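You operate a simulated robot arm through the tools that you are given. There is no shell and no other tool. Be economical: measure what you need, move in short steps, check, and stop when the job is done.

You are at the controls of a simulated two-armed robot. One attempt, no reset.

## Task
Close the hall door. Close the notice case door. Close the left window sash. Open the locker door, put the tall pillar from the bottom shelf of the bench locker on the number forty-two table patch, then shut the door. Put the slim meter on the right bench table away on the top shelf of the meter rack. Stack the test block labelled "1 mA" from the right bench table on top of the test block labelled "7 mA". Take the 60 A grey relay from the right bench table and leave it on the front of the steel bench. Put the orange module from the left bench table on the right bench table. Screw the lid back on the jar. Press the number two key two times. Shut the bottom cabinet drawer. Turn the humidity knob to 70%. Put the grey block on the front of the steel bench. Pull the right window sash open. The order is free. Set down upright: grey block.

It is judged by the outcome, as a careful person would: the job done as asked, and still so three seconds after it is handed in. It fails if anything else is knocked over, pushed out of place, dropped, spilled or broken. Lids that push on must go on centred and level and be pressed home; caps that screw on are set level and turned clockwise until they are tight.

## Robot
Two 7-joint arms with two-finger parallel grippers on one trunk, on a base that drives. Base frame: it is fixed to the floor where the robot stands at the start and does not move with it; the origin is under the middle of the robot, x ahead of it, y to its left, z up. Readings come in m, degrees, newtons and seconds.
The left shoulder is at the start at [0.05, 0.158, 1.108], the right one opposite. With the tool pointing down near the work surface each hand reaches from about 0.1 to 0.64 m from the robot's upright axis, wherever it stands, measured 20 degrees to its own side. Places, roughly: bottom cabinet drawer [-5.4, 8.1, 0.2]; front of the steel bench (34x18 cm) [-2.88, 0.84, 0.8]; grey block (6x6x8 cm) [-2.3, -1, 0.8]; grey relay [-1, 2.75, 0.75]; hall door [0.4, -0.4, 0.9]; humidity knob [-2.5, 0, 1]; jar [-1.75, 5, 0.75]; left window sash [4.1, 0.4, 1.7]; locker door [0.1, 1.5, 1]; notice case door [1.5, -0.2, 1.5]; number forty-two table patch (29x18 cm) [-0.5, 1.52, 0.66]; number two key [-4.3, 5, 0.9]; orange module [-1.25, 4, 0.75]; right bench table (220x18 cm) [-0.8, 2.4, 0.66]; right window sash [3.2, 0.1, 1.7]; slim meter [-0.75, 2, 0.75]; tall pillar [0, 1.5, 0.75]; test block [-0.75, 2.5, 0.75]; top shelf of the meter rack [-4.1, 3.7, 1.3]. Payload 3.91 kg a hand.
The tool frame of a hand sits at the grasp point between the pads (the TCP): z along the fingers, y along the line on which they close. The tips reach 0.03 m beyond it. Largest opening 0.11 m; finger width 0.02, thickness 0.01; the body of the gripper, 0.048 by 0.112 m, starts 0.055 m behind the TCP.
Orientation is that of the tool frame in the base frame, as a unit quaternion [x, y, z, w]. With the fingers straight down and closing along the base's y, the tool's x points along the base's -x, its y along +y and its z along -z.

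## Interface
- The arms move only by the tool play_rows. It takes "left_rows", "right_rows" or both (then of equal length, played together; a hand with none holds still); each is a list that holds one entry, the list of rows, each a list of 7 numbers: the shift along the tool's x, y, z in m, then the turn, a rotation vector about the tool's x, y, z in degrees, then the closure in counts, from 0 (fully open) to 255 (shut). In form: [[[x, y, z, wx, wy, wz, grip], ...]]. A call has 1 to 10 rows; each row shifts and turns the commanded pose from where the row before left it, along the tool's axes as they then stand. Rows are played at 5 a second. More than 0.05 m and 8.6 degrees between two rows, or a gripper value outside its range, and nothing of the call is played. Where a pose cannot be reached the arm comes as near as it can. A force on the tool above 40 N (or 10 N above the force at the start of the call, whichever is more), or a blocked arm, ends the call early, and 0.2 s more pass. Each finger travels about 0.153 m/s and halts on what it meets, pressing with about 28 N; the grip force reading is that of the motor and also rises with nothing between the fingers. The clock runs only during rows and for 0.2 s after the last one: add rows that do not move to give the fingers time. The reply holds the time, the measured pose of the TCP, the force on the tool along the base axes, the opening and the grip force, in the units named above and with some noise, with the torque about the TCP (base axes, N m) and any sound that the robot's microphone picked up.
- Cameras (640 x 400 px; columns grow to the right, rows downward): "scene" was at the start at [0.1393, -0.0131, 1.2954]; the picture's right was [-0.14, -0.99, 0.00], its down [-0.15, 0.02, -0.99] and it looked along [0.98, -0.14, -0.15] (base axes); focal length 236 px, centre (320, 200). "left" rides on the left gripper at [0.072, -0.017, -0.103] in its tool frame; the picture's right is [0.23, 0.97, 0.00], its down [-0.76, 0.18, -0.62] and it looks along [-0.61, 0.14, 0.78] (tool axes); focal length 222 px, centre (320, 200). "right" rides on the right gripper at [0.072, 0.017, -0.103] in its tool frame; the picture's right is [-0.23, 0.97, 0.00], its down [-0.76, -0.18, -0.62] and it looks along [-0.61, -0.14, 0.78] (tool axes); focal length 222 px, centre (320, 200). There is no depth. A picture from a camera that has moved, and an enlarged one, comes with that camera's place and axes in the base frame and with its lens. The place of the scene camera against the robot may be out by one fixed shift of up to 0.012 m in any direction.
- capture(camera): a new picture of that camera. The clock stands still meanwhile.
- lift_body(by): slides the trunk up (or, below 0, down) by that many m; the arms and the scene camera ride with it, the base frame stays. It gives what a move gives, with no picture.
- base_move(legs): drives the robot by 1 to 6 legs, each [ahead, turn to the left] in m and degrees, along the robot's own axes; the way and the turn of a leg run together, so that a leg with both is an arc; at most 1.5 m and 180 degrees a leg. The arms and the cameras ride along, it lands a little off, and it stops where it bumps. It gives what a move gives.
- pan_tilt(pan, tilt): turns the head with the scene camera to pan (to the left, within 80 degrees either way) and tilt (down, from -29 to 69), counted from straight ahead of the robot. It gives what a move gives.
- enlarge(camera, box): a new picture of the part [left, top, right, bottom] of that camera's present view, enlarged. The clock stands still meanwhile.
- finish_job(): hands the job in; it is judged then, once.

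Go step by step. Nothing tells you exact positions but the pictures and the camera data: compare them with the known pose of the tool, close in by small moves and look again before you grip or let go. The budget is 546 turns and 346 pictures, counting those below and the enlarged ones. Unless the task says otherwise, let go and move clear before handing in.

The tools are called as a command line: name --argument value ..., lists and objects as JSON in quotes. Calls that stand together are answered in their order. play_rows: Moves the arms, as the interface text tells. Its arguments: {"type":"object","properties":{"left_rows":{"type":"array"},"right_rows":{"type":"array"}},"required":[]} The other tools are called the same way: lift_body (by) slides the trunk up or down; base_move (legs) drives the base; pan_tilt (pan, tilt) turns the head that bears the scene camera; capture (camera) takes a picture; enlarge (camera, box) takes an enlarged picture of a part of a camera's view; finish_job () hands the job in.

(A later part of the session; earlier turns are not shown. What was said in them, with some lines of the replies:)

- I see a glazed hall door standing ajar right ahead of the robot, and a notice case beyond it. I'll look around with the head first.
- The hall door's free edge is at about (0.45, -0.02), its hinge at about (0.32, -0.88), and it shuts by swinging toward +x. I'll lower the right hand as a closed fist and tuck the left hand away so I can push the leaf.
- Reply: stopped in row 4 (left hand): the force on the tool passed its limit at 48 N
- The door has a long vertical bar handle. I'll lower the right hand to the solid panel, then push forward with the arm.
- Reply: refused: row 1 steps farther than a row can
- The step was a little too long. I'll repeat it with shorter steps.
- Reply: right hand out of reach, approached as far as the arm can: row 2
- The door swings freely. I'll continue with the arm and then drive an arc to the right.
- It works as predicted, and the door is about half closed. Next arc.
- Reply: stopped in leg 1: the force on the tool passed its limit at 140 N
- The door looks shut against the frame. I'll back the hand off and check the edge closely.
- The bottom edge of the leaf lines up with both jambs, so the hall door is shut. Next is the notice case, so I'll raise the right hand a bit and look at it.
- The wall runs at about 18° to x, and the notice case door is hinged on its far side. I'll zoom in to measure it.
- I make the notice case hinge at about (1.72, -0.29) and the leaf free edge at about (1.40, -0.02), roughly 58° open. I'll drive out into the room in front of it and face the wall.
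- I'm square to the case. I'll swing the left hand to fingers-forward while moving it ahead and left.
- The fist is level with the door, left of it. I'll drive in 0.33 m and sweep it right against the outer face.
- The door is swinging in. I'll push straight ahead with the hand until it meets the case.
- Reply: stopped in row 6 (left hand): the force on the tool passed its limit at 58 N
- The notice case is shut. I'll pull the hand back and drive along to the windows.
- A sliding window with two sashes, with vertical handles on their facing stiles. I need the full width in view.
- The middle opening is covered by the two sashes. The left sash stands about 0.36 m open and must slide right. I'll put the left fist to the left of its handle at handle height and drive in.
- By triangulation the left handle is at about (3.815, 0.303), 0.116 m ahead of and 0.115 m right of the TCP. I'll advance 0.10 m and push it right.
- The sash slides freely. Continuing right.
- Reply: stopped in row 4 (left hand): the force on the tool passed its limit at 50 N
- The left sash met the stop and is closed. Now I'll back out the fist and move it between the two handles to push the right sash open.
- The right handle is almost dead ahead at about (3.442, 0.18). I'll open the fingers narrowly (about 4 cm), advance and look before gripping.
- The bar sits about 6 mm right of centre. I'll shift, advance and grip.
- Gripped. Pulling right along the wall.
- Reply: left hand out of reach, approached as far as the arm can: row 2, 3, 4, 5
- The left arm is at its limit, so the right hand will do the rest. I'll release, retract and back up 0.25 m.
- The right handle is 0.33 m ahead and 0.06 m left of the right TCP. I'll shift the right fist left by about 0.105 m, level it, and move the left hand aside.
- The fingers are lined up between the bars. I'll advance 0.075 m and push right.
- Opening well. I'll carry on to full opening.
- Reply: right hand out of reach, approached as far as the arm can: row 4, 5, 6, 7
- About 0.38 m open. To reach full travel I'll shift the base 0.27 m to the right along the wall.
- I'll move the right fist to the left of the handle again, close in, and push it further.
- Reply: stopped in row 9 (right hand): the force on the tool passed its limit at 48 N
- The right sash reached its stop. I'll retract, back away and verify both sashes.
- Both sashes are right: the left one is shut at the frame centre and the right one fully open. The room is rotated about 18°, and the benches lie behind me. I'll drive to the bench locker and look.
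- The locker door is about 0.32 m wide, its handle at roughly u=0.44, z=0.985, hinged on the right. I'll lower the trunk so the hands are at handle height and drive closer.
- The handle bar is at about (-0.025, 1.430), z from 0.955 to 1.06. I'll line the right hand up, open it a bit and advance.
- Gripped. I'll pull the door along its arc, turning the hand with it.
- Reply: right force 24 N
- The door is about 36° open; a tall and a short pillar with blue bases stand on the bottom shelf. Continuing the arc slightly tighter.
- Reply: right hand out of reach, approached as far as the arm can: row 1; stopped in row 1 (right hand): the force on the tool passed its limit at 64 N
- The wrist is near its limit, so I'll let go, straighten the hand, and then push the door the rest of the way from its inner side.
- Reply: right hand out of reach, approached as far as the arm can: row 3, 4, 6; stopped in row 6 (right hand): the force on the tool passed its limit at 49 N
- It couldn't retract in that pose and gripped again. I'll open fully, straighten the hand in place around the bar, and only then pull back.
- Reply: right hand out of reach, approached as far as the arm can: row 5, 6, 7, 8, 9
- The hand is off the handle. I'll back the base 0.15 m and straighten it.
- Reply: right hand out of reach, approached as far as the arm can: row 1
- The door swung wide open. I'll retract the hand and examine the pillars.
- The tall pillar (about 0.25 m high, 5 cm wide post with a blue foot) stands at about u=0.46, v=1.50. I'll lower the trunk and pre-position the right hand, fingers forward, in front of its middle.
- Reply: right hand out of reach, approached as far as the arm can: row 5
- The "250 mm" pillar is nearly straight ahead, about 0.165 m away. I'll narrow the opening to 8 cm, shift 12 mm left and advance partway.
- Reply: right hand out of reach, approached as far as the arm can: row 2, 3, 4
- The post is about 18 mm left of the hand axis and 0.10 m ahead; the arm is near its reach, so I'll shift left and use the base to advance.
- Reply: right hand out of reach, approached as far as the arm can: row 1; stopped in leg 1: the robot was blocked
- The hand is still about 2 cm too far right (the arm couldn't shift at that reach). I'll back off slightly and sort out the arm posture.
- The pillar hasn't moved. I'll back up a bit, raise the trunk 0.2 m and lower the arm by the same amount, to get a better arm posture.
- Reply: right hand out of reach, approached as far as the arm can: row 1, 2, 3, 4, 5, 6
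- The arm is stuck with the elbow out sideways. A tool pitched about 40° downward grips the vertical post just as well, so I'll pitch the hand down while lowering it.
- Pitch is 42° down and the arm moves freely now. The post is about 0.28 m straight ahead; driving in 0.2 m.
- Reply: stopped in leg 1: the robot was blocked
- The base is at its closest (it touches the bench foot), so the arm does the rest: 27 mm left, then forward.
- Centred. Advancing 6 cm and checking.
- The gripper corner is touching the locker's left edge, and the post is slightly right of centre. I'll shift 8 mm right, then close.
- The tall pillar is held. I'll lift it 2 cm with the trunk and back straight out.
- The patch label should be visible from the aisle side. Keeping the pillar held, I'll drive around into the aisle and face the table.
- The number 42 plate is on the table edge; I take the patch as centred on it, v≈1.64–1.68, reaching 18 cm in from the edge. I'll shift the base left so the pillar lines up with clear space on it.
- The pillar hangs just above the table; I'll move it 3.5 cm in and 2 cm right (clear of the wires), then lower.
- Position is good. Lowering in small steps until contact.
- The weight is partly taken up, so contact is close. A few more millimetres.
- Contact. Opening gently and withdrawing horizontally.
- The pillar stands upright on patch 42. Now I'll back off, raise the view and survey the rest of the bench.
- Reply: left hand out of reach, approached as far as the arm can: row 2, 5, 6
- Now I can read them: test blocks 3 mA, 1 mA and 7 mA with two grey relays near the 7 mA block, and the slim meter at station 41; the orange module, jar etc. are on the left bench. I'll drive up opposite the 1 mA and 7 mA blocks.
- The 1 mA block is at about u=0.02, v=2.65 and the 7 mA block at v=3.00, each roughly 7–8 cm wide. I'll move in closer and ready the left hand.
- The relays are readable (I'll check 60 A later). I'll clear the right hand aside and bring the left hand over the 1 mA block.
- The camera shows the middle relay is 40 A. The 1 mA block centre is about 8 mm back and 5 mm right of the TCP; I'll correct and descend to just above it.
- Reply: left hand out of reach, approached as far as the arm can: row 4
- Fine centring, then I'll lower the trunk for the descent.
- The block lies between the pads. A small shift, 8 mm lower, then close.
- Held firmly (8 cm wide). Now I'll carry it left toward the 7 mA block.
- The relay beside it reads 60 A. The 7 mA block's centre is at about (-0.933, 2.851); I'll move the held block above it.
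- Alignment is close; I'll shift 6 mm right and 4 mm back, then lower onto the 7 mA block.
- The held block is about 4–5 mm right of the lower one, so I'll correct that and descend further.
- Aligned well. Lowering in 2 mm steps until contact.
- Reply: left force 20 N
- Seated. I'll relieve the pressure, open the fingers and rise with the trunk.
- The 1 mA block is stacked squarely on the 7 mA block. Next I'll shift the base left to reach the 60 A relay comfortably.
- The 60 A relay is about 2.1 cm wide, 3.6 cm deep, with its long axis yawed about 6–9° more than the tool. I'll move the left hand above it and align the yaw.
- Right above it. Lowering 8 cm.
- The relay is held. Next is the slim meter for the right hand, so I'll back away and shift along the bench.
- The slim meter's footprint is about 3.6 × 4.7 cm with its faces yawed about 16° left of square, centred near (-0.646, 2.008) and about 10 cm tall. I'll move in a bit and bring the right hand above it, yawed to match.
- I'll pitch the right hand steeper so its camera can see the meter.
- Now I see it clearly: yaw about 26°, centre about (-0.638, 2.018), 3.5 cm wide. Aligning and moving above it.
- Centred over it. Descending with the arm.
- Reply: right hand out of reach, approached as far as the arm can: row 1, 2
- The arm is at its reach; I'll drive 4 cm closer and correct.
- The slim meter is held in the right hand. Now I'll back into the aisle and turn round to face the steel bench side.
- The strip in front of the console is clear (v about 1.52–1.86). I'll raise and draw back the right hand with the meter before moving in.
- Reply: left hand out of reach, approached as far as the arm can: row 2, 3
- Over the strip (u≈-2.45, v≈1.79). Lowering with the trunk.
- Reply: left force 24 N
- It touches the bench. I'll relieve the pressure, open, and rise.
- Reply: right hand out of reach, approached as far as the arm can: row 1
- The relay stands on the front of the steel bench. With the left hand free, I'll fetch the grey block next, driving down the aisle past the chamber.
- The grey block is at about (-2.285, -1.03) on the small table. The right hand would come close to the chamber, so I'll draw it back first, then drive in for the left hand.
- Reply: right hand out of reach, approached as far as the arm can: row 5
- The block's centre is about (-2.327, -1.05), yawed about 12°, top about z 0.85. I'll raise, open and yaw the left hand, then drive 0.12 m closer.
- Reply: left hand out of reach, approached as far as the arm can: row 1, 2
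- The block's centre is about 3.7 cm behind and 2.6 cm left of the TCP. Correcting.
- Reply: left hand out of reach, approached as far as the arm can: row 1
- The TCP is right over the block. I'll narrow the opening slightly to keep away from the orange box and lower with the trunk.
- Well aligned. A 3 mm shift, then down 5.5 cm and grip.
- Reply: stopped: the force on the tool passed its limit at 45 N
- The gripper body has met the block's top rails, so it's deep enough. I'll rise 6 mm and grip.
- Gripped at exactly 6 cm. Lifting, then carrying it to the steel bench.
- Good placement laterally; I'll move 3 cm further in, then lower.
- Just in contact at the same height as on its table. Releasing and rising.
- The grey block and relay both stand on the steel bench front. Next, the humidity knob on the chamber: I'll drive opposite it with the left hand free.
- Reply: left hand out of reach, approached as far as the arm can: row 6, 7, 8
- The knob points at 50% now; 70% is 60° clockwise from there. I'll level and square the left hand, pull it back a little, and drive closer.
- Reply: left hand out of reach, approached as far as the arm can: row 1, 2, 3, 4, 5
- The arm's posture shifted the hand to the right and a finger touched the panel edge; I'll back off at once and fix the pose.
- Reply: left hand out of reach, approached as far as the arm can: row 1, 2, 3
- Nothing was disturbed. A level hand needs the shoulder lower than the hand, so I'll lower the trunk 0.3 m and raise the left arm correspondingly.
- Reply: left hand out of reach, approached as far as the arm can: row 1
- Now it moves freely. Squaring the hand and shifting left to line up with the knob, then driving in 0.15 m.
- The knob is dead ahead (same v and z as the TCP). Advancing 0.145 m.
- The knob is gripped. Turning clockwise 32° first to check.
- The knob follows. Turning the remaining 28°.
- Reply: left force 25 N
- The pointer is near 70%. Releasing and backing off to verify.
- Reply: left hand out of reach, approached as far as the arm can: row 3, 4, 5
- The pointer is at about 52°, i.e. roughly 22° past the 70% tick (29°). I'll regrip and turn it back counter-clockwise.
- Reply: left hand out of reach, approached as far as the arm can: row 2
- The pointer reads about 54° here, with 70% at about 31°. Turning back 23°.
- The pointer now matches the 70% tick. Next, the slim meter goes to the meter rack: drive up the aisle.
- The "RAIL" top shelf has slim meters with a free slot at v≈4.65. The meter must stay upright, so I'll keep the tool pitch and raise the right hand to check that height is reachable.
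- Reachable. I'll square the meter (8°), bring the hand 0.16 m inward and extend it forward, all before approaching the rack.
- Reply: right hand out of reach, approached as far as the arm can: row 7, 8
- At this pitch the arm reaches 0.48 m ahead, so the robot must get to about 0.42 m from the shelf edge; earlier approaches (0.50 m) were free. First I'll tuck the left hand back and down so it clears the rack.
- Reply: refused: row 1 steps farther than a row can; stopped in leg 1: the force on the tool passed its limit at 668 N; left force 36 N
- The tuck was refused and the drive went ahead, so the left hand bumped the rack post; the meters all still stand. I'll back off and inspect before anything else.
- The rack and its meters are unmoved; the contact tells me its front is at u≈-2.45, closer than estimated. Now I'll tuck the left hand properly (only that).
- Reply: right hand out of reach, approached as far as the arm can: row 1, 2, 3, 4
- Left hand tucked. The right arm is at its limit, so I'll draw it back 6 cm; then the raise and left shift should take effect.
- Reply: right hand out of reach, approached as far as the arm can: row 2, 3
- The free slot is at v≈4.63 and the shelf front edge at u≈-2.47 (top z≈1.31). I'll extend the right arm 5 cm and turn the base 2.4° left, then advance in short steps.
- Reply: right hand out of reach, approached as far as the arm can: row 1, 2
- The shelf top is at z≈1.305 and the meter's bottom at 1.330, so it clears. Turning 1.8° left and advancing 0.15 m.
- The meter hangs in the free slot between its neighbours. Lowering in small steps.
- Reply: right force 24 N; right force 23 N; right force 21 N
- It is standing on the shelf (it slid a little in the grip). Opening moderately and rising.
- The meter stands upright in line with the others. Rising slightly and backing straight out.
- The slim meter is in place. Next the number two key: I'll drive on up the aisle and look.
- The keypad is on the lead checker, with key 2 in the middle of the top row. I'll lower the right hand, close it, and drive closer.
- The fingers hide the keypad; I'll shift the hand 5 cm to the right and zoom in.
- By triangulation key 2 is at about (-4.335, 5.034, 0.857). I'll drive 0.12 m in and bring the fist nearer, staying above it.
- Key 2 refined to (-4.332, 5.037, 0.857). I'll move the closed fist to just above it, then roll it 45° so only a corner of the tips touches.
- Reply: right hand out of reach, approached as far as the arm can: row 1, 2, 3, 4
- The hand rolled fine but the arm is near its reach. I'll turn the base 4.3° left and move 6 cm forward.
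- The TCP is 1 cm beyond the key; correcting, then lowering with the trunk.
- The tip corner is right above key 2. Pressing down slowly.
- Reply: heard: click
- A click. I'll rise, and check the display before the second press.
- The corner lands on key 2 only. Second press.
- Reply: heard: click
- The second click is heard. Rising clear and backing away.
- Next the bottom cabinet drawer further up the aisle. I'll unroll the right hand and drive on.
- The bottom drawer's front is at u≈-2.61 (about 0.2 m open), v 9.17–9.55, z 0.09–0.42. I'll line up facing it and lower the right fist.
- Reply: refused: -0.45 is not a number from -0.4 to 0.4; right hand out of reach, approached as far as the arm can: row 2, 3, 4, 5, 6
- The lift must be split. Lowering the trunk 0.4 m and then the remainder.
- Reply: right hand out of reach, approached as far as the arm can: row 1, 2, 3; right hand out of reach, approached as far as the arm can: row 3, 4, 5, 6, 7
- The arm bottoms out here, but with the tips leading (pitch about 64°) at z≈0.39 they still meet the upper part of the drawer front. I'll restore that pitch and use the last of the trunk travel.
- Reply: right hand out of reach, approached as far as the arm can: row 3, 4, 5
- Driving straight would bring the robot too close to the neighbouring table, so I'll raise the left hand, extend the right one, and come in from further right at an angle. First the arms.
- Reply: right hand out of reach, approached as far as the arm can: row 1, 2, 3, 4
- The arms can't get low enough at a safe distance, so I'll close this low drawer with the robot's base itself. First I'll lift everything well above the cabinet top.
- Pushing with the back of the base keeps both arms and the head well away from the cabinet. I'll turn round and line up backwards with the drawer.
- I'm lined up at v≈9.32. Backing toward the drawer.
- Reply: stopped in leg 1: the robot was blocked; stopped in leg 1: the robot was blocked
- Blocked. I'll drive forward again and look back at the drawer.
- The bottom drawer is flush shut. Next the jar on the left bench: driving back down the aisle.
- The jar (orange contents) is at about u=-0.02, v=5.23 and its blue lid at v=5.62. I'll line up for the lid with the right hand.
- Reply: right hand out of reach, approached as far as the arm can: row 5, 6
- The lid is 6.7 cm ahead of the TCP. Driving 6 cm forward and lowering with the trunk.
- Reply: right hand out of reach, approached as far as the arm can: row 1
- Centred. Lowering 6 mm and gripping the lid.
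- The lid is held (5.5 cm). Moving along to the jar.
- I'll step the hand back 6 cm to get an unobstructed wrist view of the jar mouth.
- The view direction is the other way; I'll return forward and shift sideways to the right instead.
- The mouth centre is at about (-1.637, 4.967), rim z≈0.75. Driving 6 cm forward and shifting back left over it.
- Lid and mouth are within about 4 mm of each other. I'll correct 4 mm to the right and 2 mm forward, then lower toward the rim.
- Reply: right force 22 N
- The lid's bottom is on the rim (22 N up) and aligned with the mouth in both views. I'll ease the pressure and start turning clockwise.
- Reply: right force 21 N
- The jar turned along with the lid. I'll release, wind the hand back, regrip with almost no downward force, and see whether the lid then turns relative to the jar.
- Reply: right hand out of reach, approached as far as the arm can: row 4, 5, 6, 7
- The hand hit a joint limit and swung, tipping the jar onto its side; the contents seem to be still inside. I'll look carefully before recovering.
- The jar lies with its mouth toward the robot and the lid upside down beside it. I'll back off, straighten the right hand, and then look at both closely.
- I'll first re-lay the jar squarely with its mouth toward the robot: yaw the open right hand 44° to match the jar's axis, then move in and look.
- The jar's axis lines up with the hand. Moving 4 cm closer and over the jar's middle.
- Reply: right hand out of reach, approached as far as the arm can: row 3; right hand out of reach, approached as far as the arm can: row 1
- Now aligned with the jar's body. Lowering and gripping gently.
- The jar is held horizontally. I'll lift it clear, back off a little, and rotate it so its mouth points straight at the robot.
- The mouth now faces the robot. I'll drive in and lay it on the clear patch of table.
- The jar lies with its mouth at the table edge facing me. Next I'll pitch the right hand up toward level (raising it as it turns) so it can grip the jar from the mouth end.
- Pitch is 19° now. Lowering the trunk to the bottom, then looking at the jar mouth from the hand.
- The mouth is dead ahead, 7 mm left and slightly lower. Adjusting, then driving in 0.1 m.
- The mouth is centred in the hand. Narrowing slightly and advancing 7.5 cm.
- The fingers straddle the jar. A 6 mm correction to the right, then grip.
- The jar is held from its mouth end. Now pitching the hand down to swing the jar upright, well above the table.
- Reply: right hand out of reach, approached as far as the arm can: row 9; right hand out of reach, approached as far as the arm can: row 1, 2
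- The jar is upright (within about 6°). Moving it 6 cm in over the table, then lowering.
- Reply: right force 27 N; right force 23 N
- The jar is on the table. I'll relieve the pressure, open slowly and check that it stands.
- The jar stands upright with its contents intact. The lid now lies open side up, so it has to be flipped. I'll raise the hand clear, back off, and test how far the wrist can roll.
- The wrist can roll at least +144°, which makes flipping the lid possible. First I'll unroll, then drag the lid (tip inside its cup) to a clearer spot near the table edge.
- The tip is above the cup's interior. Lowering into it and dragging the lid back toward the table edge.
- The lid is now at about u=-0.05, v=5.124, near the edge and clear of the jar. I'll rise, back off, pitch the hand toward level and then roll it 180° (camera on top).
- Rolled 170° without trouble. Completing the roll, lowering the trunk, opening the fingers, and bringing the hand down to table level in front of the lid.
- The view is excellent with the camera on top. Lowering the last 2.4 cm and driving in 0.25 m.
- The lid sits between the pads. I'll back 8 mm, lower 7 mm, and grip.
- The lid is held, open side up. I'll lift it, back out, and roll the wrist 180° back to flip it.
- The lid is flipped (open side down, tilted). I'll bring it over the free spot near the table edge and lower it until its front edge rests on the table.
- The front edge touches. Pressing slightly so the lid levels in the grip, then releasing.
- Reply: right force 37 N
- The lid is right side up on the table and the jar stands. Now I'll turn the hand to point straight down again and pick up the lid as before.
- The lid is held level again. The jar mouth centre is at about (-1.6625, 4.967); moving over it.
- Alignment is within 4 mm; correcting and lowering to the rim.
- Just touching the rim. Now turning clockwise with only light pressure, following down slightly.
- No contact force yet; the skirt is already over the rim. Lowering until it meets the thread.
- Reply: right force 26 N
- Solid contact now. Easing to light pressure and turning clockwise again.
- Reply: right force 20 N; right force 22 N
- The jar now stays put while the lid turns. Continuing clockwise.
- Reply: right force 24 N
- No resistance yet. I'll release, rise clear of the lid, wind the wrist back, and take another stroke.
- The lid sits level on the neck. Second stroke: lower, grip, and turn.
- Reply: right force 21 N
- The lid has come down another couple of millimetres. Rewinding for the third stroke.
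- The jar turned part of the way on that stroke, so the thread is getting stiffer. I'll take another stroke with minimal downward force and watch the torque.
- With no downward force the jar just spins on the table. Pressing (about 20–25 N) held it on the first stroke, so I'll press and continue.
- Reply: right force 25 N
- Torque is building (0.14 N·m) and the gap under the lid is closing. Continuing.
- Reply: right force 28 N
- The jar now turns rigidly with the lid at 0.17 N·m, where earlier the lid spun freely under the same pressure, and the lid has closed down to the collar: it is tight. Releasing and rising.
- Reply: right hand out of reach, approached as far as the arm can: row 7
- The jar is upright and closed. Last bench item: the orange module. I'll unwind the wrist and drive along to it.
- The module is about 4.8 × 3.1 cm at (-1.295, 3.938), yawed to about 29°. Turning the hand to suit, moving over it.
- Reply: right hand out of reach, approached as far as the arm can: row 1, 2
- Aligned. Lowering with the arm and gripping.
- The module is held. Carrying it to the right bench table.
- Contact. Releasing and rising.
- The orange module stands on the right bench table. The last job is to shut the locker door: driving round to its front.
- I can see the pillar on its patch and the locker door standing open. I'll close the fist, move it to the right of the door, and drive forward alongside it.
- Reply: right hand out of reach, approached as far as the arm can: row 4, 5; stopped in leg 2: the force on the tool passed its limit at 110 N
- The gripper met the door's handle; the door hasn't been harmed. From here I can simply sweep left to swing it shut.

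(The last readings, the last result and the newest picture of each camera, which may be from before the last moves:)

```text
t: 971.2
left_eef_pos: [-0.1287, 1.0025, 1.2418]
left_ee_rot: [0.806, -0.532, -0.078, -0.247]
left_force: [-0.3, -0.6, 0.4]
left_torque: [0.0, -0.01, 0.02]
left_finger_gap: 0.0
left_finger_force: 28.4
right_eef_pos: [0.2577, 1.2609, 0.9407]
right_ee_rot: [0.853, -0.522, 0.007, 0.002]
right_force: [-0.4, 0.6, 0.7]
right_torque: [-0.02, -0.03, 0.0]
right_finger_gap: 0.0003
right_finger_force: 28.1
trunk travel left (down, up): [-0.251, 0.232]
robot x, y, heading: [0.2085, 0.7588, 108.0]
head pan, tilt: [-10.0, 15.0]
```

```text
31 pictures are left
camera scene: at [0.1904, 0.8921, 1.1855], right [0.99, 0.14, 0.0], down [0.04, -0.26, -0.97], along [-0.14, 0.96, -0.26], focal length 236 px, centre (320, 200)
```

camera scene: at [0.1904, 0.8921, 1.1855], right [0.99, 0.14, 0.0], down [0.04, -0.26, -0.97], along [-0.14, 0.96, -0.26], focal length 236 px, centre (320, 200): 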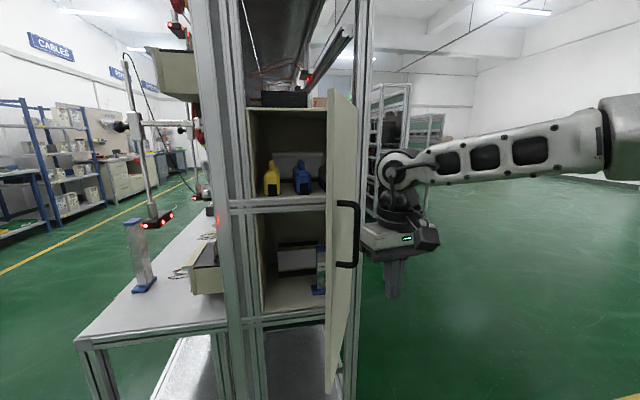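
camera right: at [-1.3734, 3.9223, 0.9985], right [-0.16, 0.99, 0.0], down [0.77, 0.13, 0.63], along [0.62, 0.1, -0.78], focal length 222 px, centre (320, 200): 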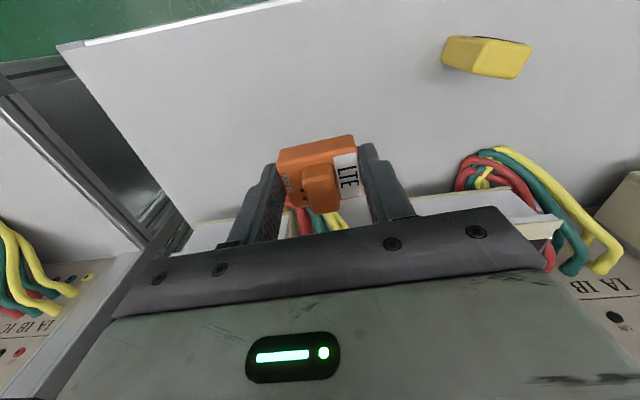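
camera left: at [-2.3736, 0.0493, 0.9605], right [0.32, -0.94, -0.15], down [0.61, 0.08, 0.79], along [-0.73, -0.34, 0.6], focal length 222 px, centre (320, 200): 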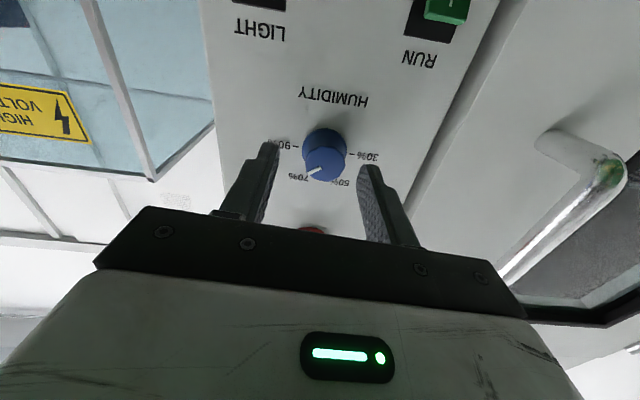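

Swinging well. Continuing left and forward.

play_rows --right_rows '[[[-0.03, 0.035, 0, 0, 0, 0, 255], [-0.035, 0.03, 0, 0, 0, 0, 255], [-0.04, 0.02, 0, 0, 0, 0, 255], [-0.04, 0.01, 0, 0, 0, 0, 255]]]'

capture --camera "scene"

```text
t: 972.2
left_eef_pos: [-0.1286, 1.0019, 1.2418]
left_ee_rot: [0.806, -0.532, -0.079, -0.247]
left_force: [-0.3, 0.1, 0.0]
left_torque: [0.01, -0.01, 0.02]
left_finger_gap: 0.0
left_finger_force: 27.8
right_eef_pos: [0.2177, 1.2845, 0.9332]
right_ee_rot: [0.853, -0.522, 0.006, 0.002]
right_force: [-0.1, -0.3, 0.1]
right_torque: [0.0, -0.01, -0.02]
right_finger_gap: 0.0004
right_finger_force: 27.7
right hand out of reach, approached as far as the arm can: row 2, 3, 4
trunk travel left (down, up): [-0.251, 0.232]
robot x, y, heading: [0.2075, 0.7645, 107.9]
head pan, tilt: [-10.0, 15.0]
```

```text
30 pictures are left
camera scene: at [0.1905, 0.8922, 1.1855], right [0.99, 0.14, 0.0], down [0.04, -0.26, -0.97], along [-0.14, 0.96, -0.26], focal length 236 px, centre (320, 200)
```

scene: 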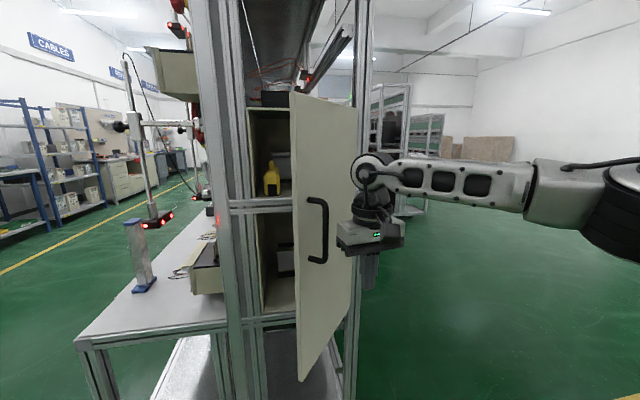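

base_move --legs '[[0, 8], [0.14, 0]]'

capture --camera "scene"

```text
t: 974.2
left_eef_pos: [-0.2191, 1.0815, 1.2422]
left_ee_rot: [0.841, -0.475, -0.096, -0.241]
left_force: [0.5, 0.6, 0.6]
left_torque: [-0.01, -0.04, -0.03]
left_finger_gap: 0.0004
left_finger_force: 28.2
right_eef_pos: [0.0842, 1.4096, 0.9329]
right_ee_rot: [0.887, -0.462, 0.007, 0.001]
right_force: [0.6, 0.3, -0.3]
right_torque: [0.02, 0.0, 0.01]
right_finger_gap: 0.0
right_finger_force: 28.4
trunk travel left (down, up): [-0.251, 0.232]
robot x, y, heading: [0.1497, 0.8905, 116.0]
head pan, tilt: [-10.0, 15.0]
```

```text
29 pictures are left
camera scene: at [0.111, 1.0153, 1.1855], right [0.96, 0.27, 0.0], down [0.07, -0.25, -0.97], along [-0.26, 0.93, -0.26], focal length 236 px, centre (320, 200)
```

scene: 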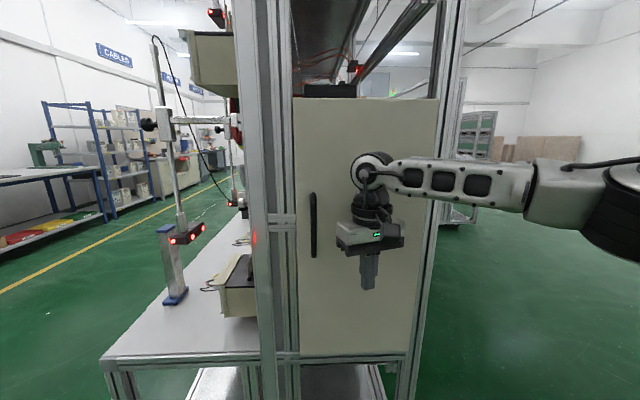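

Nearly shut. Pushing the last bit.

base_move --legs '[[0.06, -3]]'

base_move --legs '[[0.06, 0]]'

capture --camera "scene"

```text
t: 975.1
left_eef_pos: [-0.2299, 1.1326, 1.2417]
left_ee_rot: [0.832, -0.491, -0.091, -0.242]
left_force: [0.3, -0.1, -0.4]
left_torque: [-0.01, -0.02, -0.02]
left_finger_gap: 0.0
left_finger_force: 27.5
right_eef_pos: [0.0877, 1.4424, 0.9339]
right_ee_rot: [0.88, -0.476, 0.013, 0.005]
right_force: [1.4, -1.8, 1.0]
right_torque: [0.2, 0.13, -0.05]
right_finger_gap: 0.0001
right_finger_force: 28.0
trunk travel left (down, up): [-0.251, 0.232]
robot x, y, heading: [0.1271, 0.928, 113.7]
head pan, tilt: [-10.0, 15.0]
stopped in leg 1: the force on the tool passed its limit at 81 N (the readings are from after the stop); the commanded pose is now the measured one
```

```text
t: 975.9
left_eef_pos: [-0.2301, 1.1362, 1.243]
left_ee_rot: [0.831, -0.492, -0.092, -0.244]
left_force: [0.1, 0.4, 0.9]
left_torque: [0.01, -0.01, -0.03]
left_finger_gap: 0.0001
left_finger_force: 27.7
right_eef_pos: [0.0884, 1.4419, 0.9346]
right_ee_rot: [0.88, -0.475, 0.019, 0.01]
right_force: [10.7, -17.2, 5.2]
right_torque: [1.91, 1.16, -0.32]
right_finger_gap: 0.0
right_finger_force: 28.2
trunk travel left (down, up): [-0.251, 0.232]
robot x, y, heading: [0.1221, 0.9287, 113.5]
head pan, tilt: [-10.0, 15.0]
stopped in leg 1: the force on the tool passed its limit at 69 N (the readings are from after the stop); the commanded pose is now the measured one
```

```text
28 pictures are left
camera scene: at [0.0979, 1.0572, 1.186], right [0.97, 0.23, 0.0], down [0.06, -0.25, -0.97], along [-0.23, 0.94, -0.26], focal length 236 px, centre (320, 200)
```

scene: 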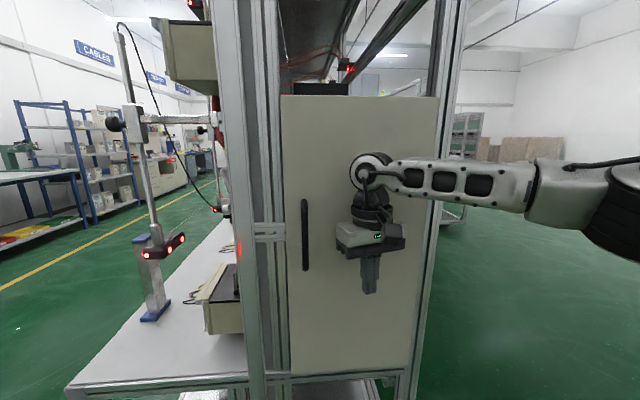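

The door is against its frame. Backing off to verify.

base_move --legs '[[-0.5, 0]]'

pan_tilt --pan 0 --tilt 15

enlarge --camera "scene" --box '[180, 80, 460, 300]'

```text
t: 978.8
left_eef_pos: [-0.031, 0.6779, 1.2421]
left_ee_rot: [0.829, -0.496, -0.089, -0.243]
left_force: [-0.6, 0.5, 0.7]
left_torque: [0.01, 0.0, 0.02]
left_finger_gap: 0.0
left_finger_force: 28.0
right_eef_pos: [0.2922, 0.981, 0.9313]
right_ee_rot: [0.879, -0.477, 0.02, 0.01]
right_force: [0.4, 0.6, -0.1]
right_torque: [0.03, 0.02, 0.03]
right_finger_gap: 0.0
right_finger_force: 28.3
trunk travel left (down, up): [-0.251, 0.232]
robot x, y, heading: [0.3282, 0.4661, 113.4]
head pan, tilt: [-10.0, 15.0]
```

```text
t: 979.5
left_eef_pos: [-0.0298, 0.6791, 1.2405]
left_ee_rot: [0.829, -0.495, -0.09, -0.244]
left_force: [-0.3, 0.6, 0.2]
left_torque: [-0.02, 0.01, -0.01]
left_finger_gap: 0.0
left_finger_force: 28.9
right_eef_pos: [0.2924, 0.9814, 0.9317]
right_ee_rot: [0.879, -0.477, 0.02, 0.01]
right_force: [-0.9, -0.7, -0.1]
right_torque: [0.01, -0.02, -0.03]
right_finger_gap: 0.0
right_finger_force: 28.0
trunk travel left (down, up): [-0.251, 0.232]
robot x, y, heading: [0.3275, 0.4683, 113.3]
head pan, tilt: [0.0, 15.0]
```

```text
1.82 times, centred on (320, 190) of scene
camera zoom: at [0.2826, 0.5913, 1.1856], right [0.92, 0.39, 0.0], down [0.1, -0.24, -0.97], along [-0.38, 0.89, -0.26], focal length 429 px, centre (320, 218)
```

zoom: 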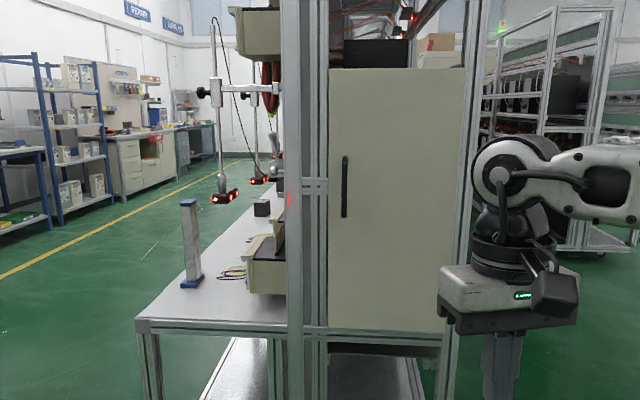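

The locker door is flush shut and everything else I set up is in place, with both hands clear. I'm handing the job in.

finish_job

```text
The job is handed in.
```

I finished every task on the list and handed the job in, but two things went wrong on the way, and I can't fully confirm the jar lid is tight.

- **Jar:** I knocked it over while screwing the lid on. The contents looked intact, so I stood it back up about 3 cm from where it was and put the lid on level. I turned it clockwise until the jar began turning with it and took that as tight.
- **Meter rack:** the left hand hit a rack post hard. The rack and the meters on it looked unmoved afterwards.
- **Number two key:** I heard two clicks, but the display was off, so the presses don't show on screen.
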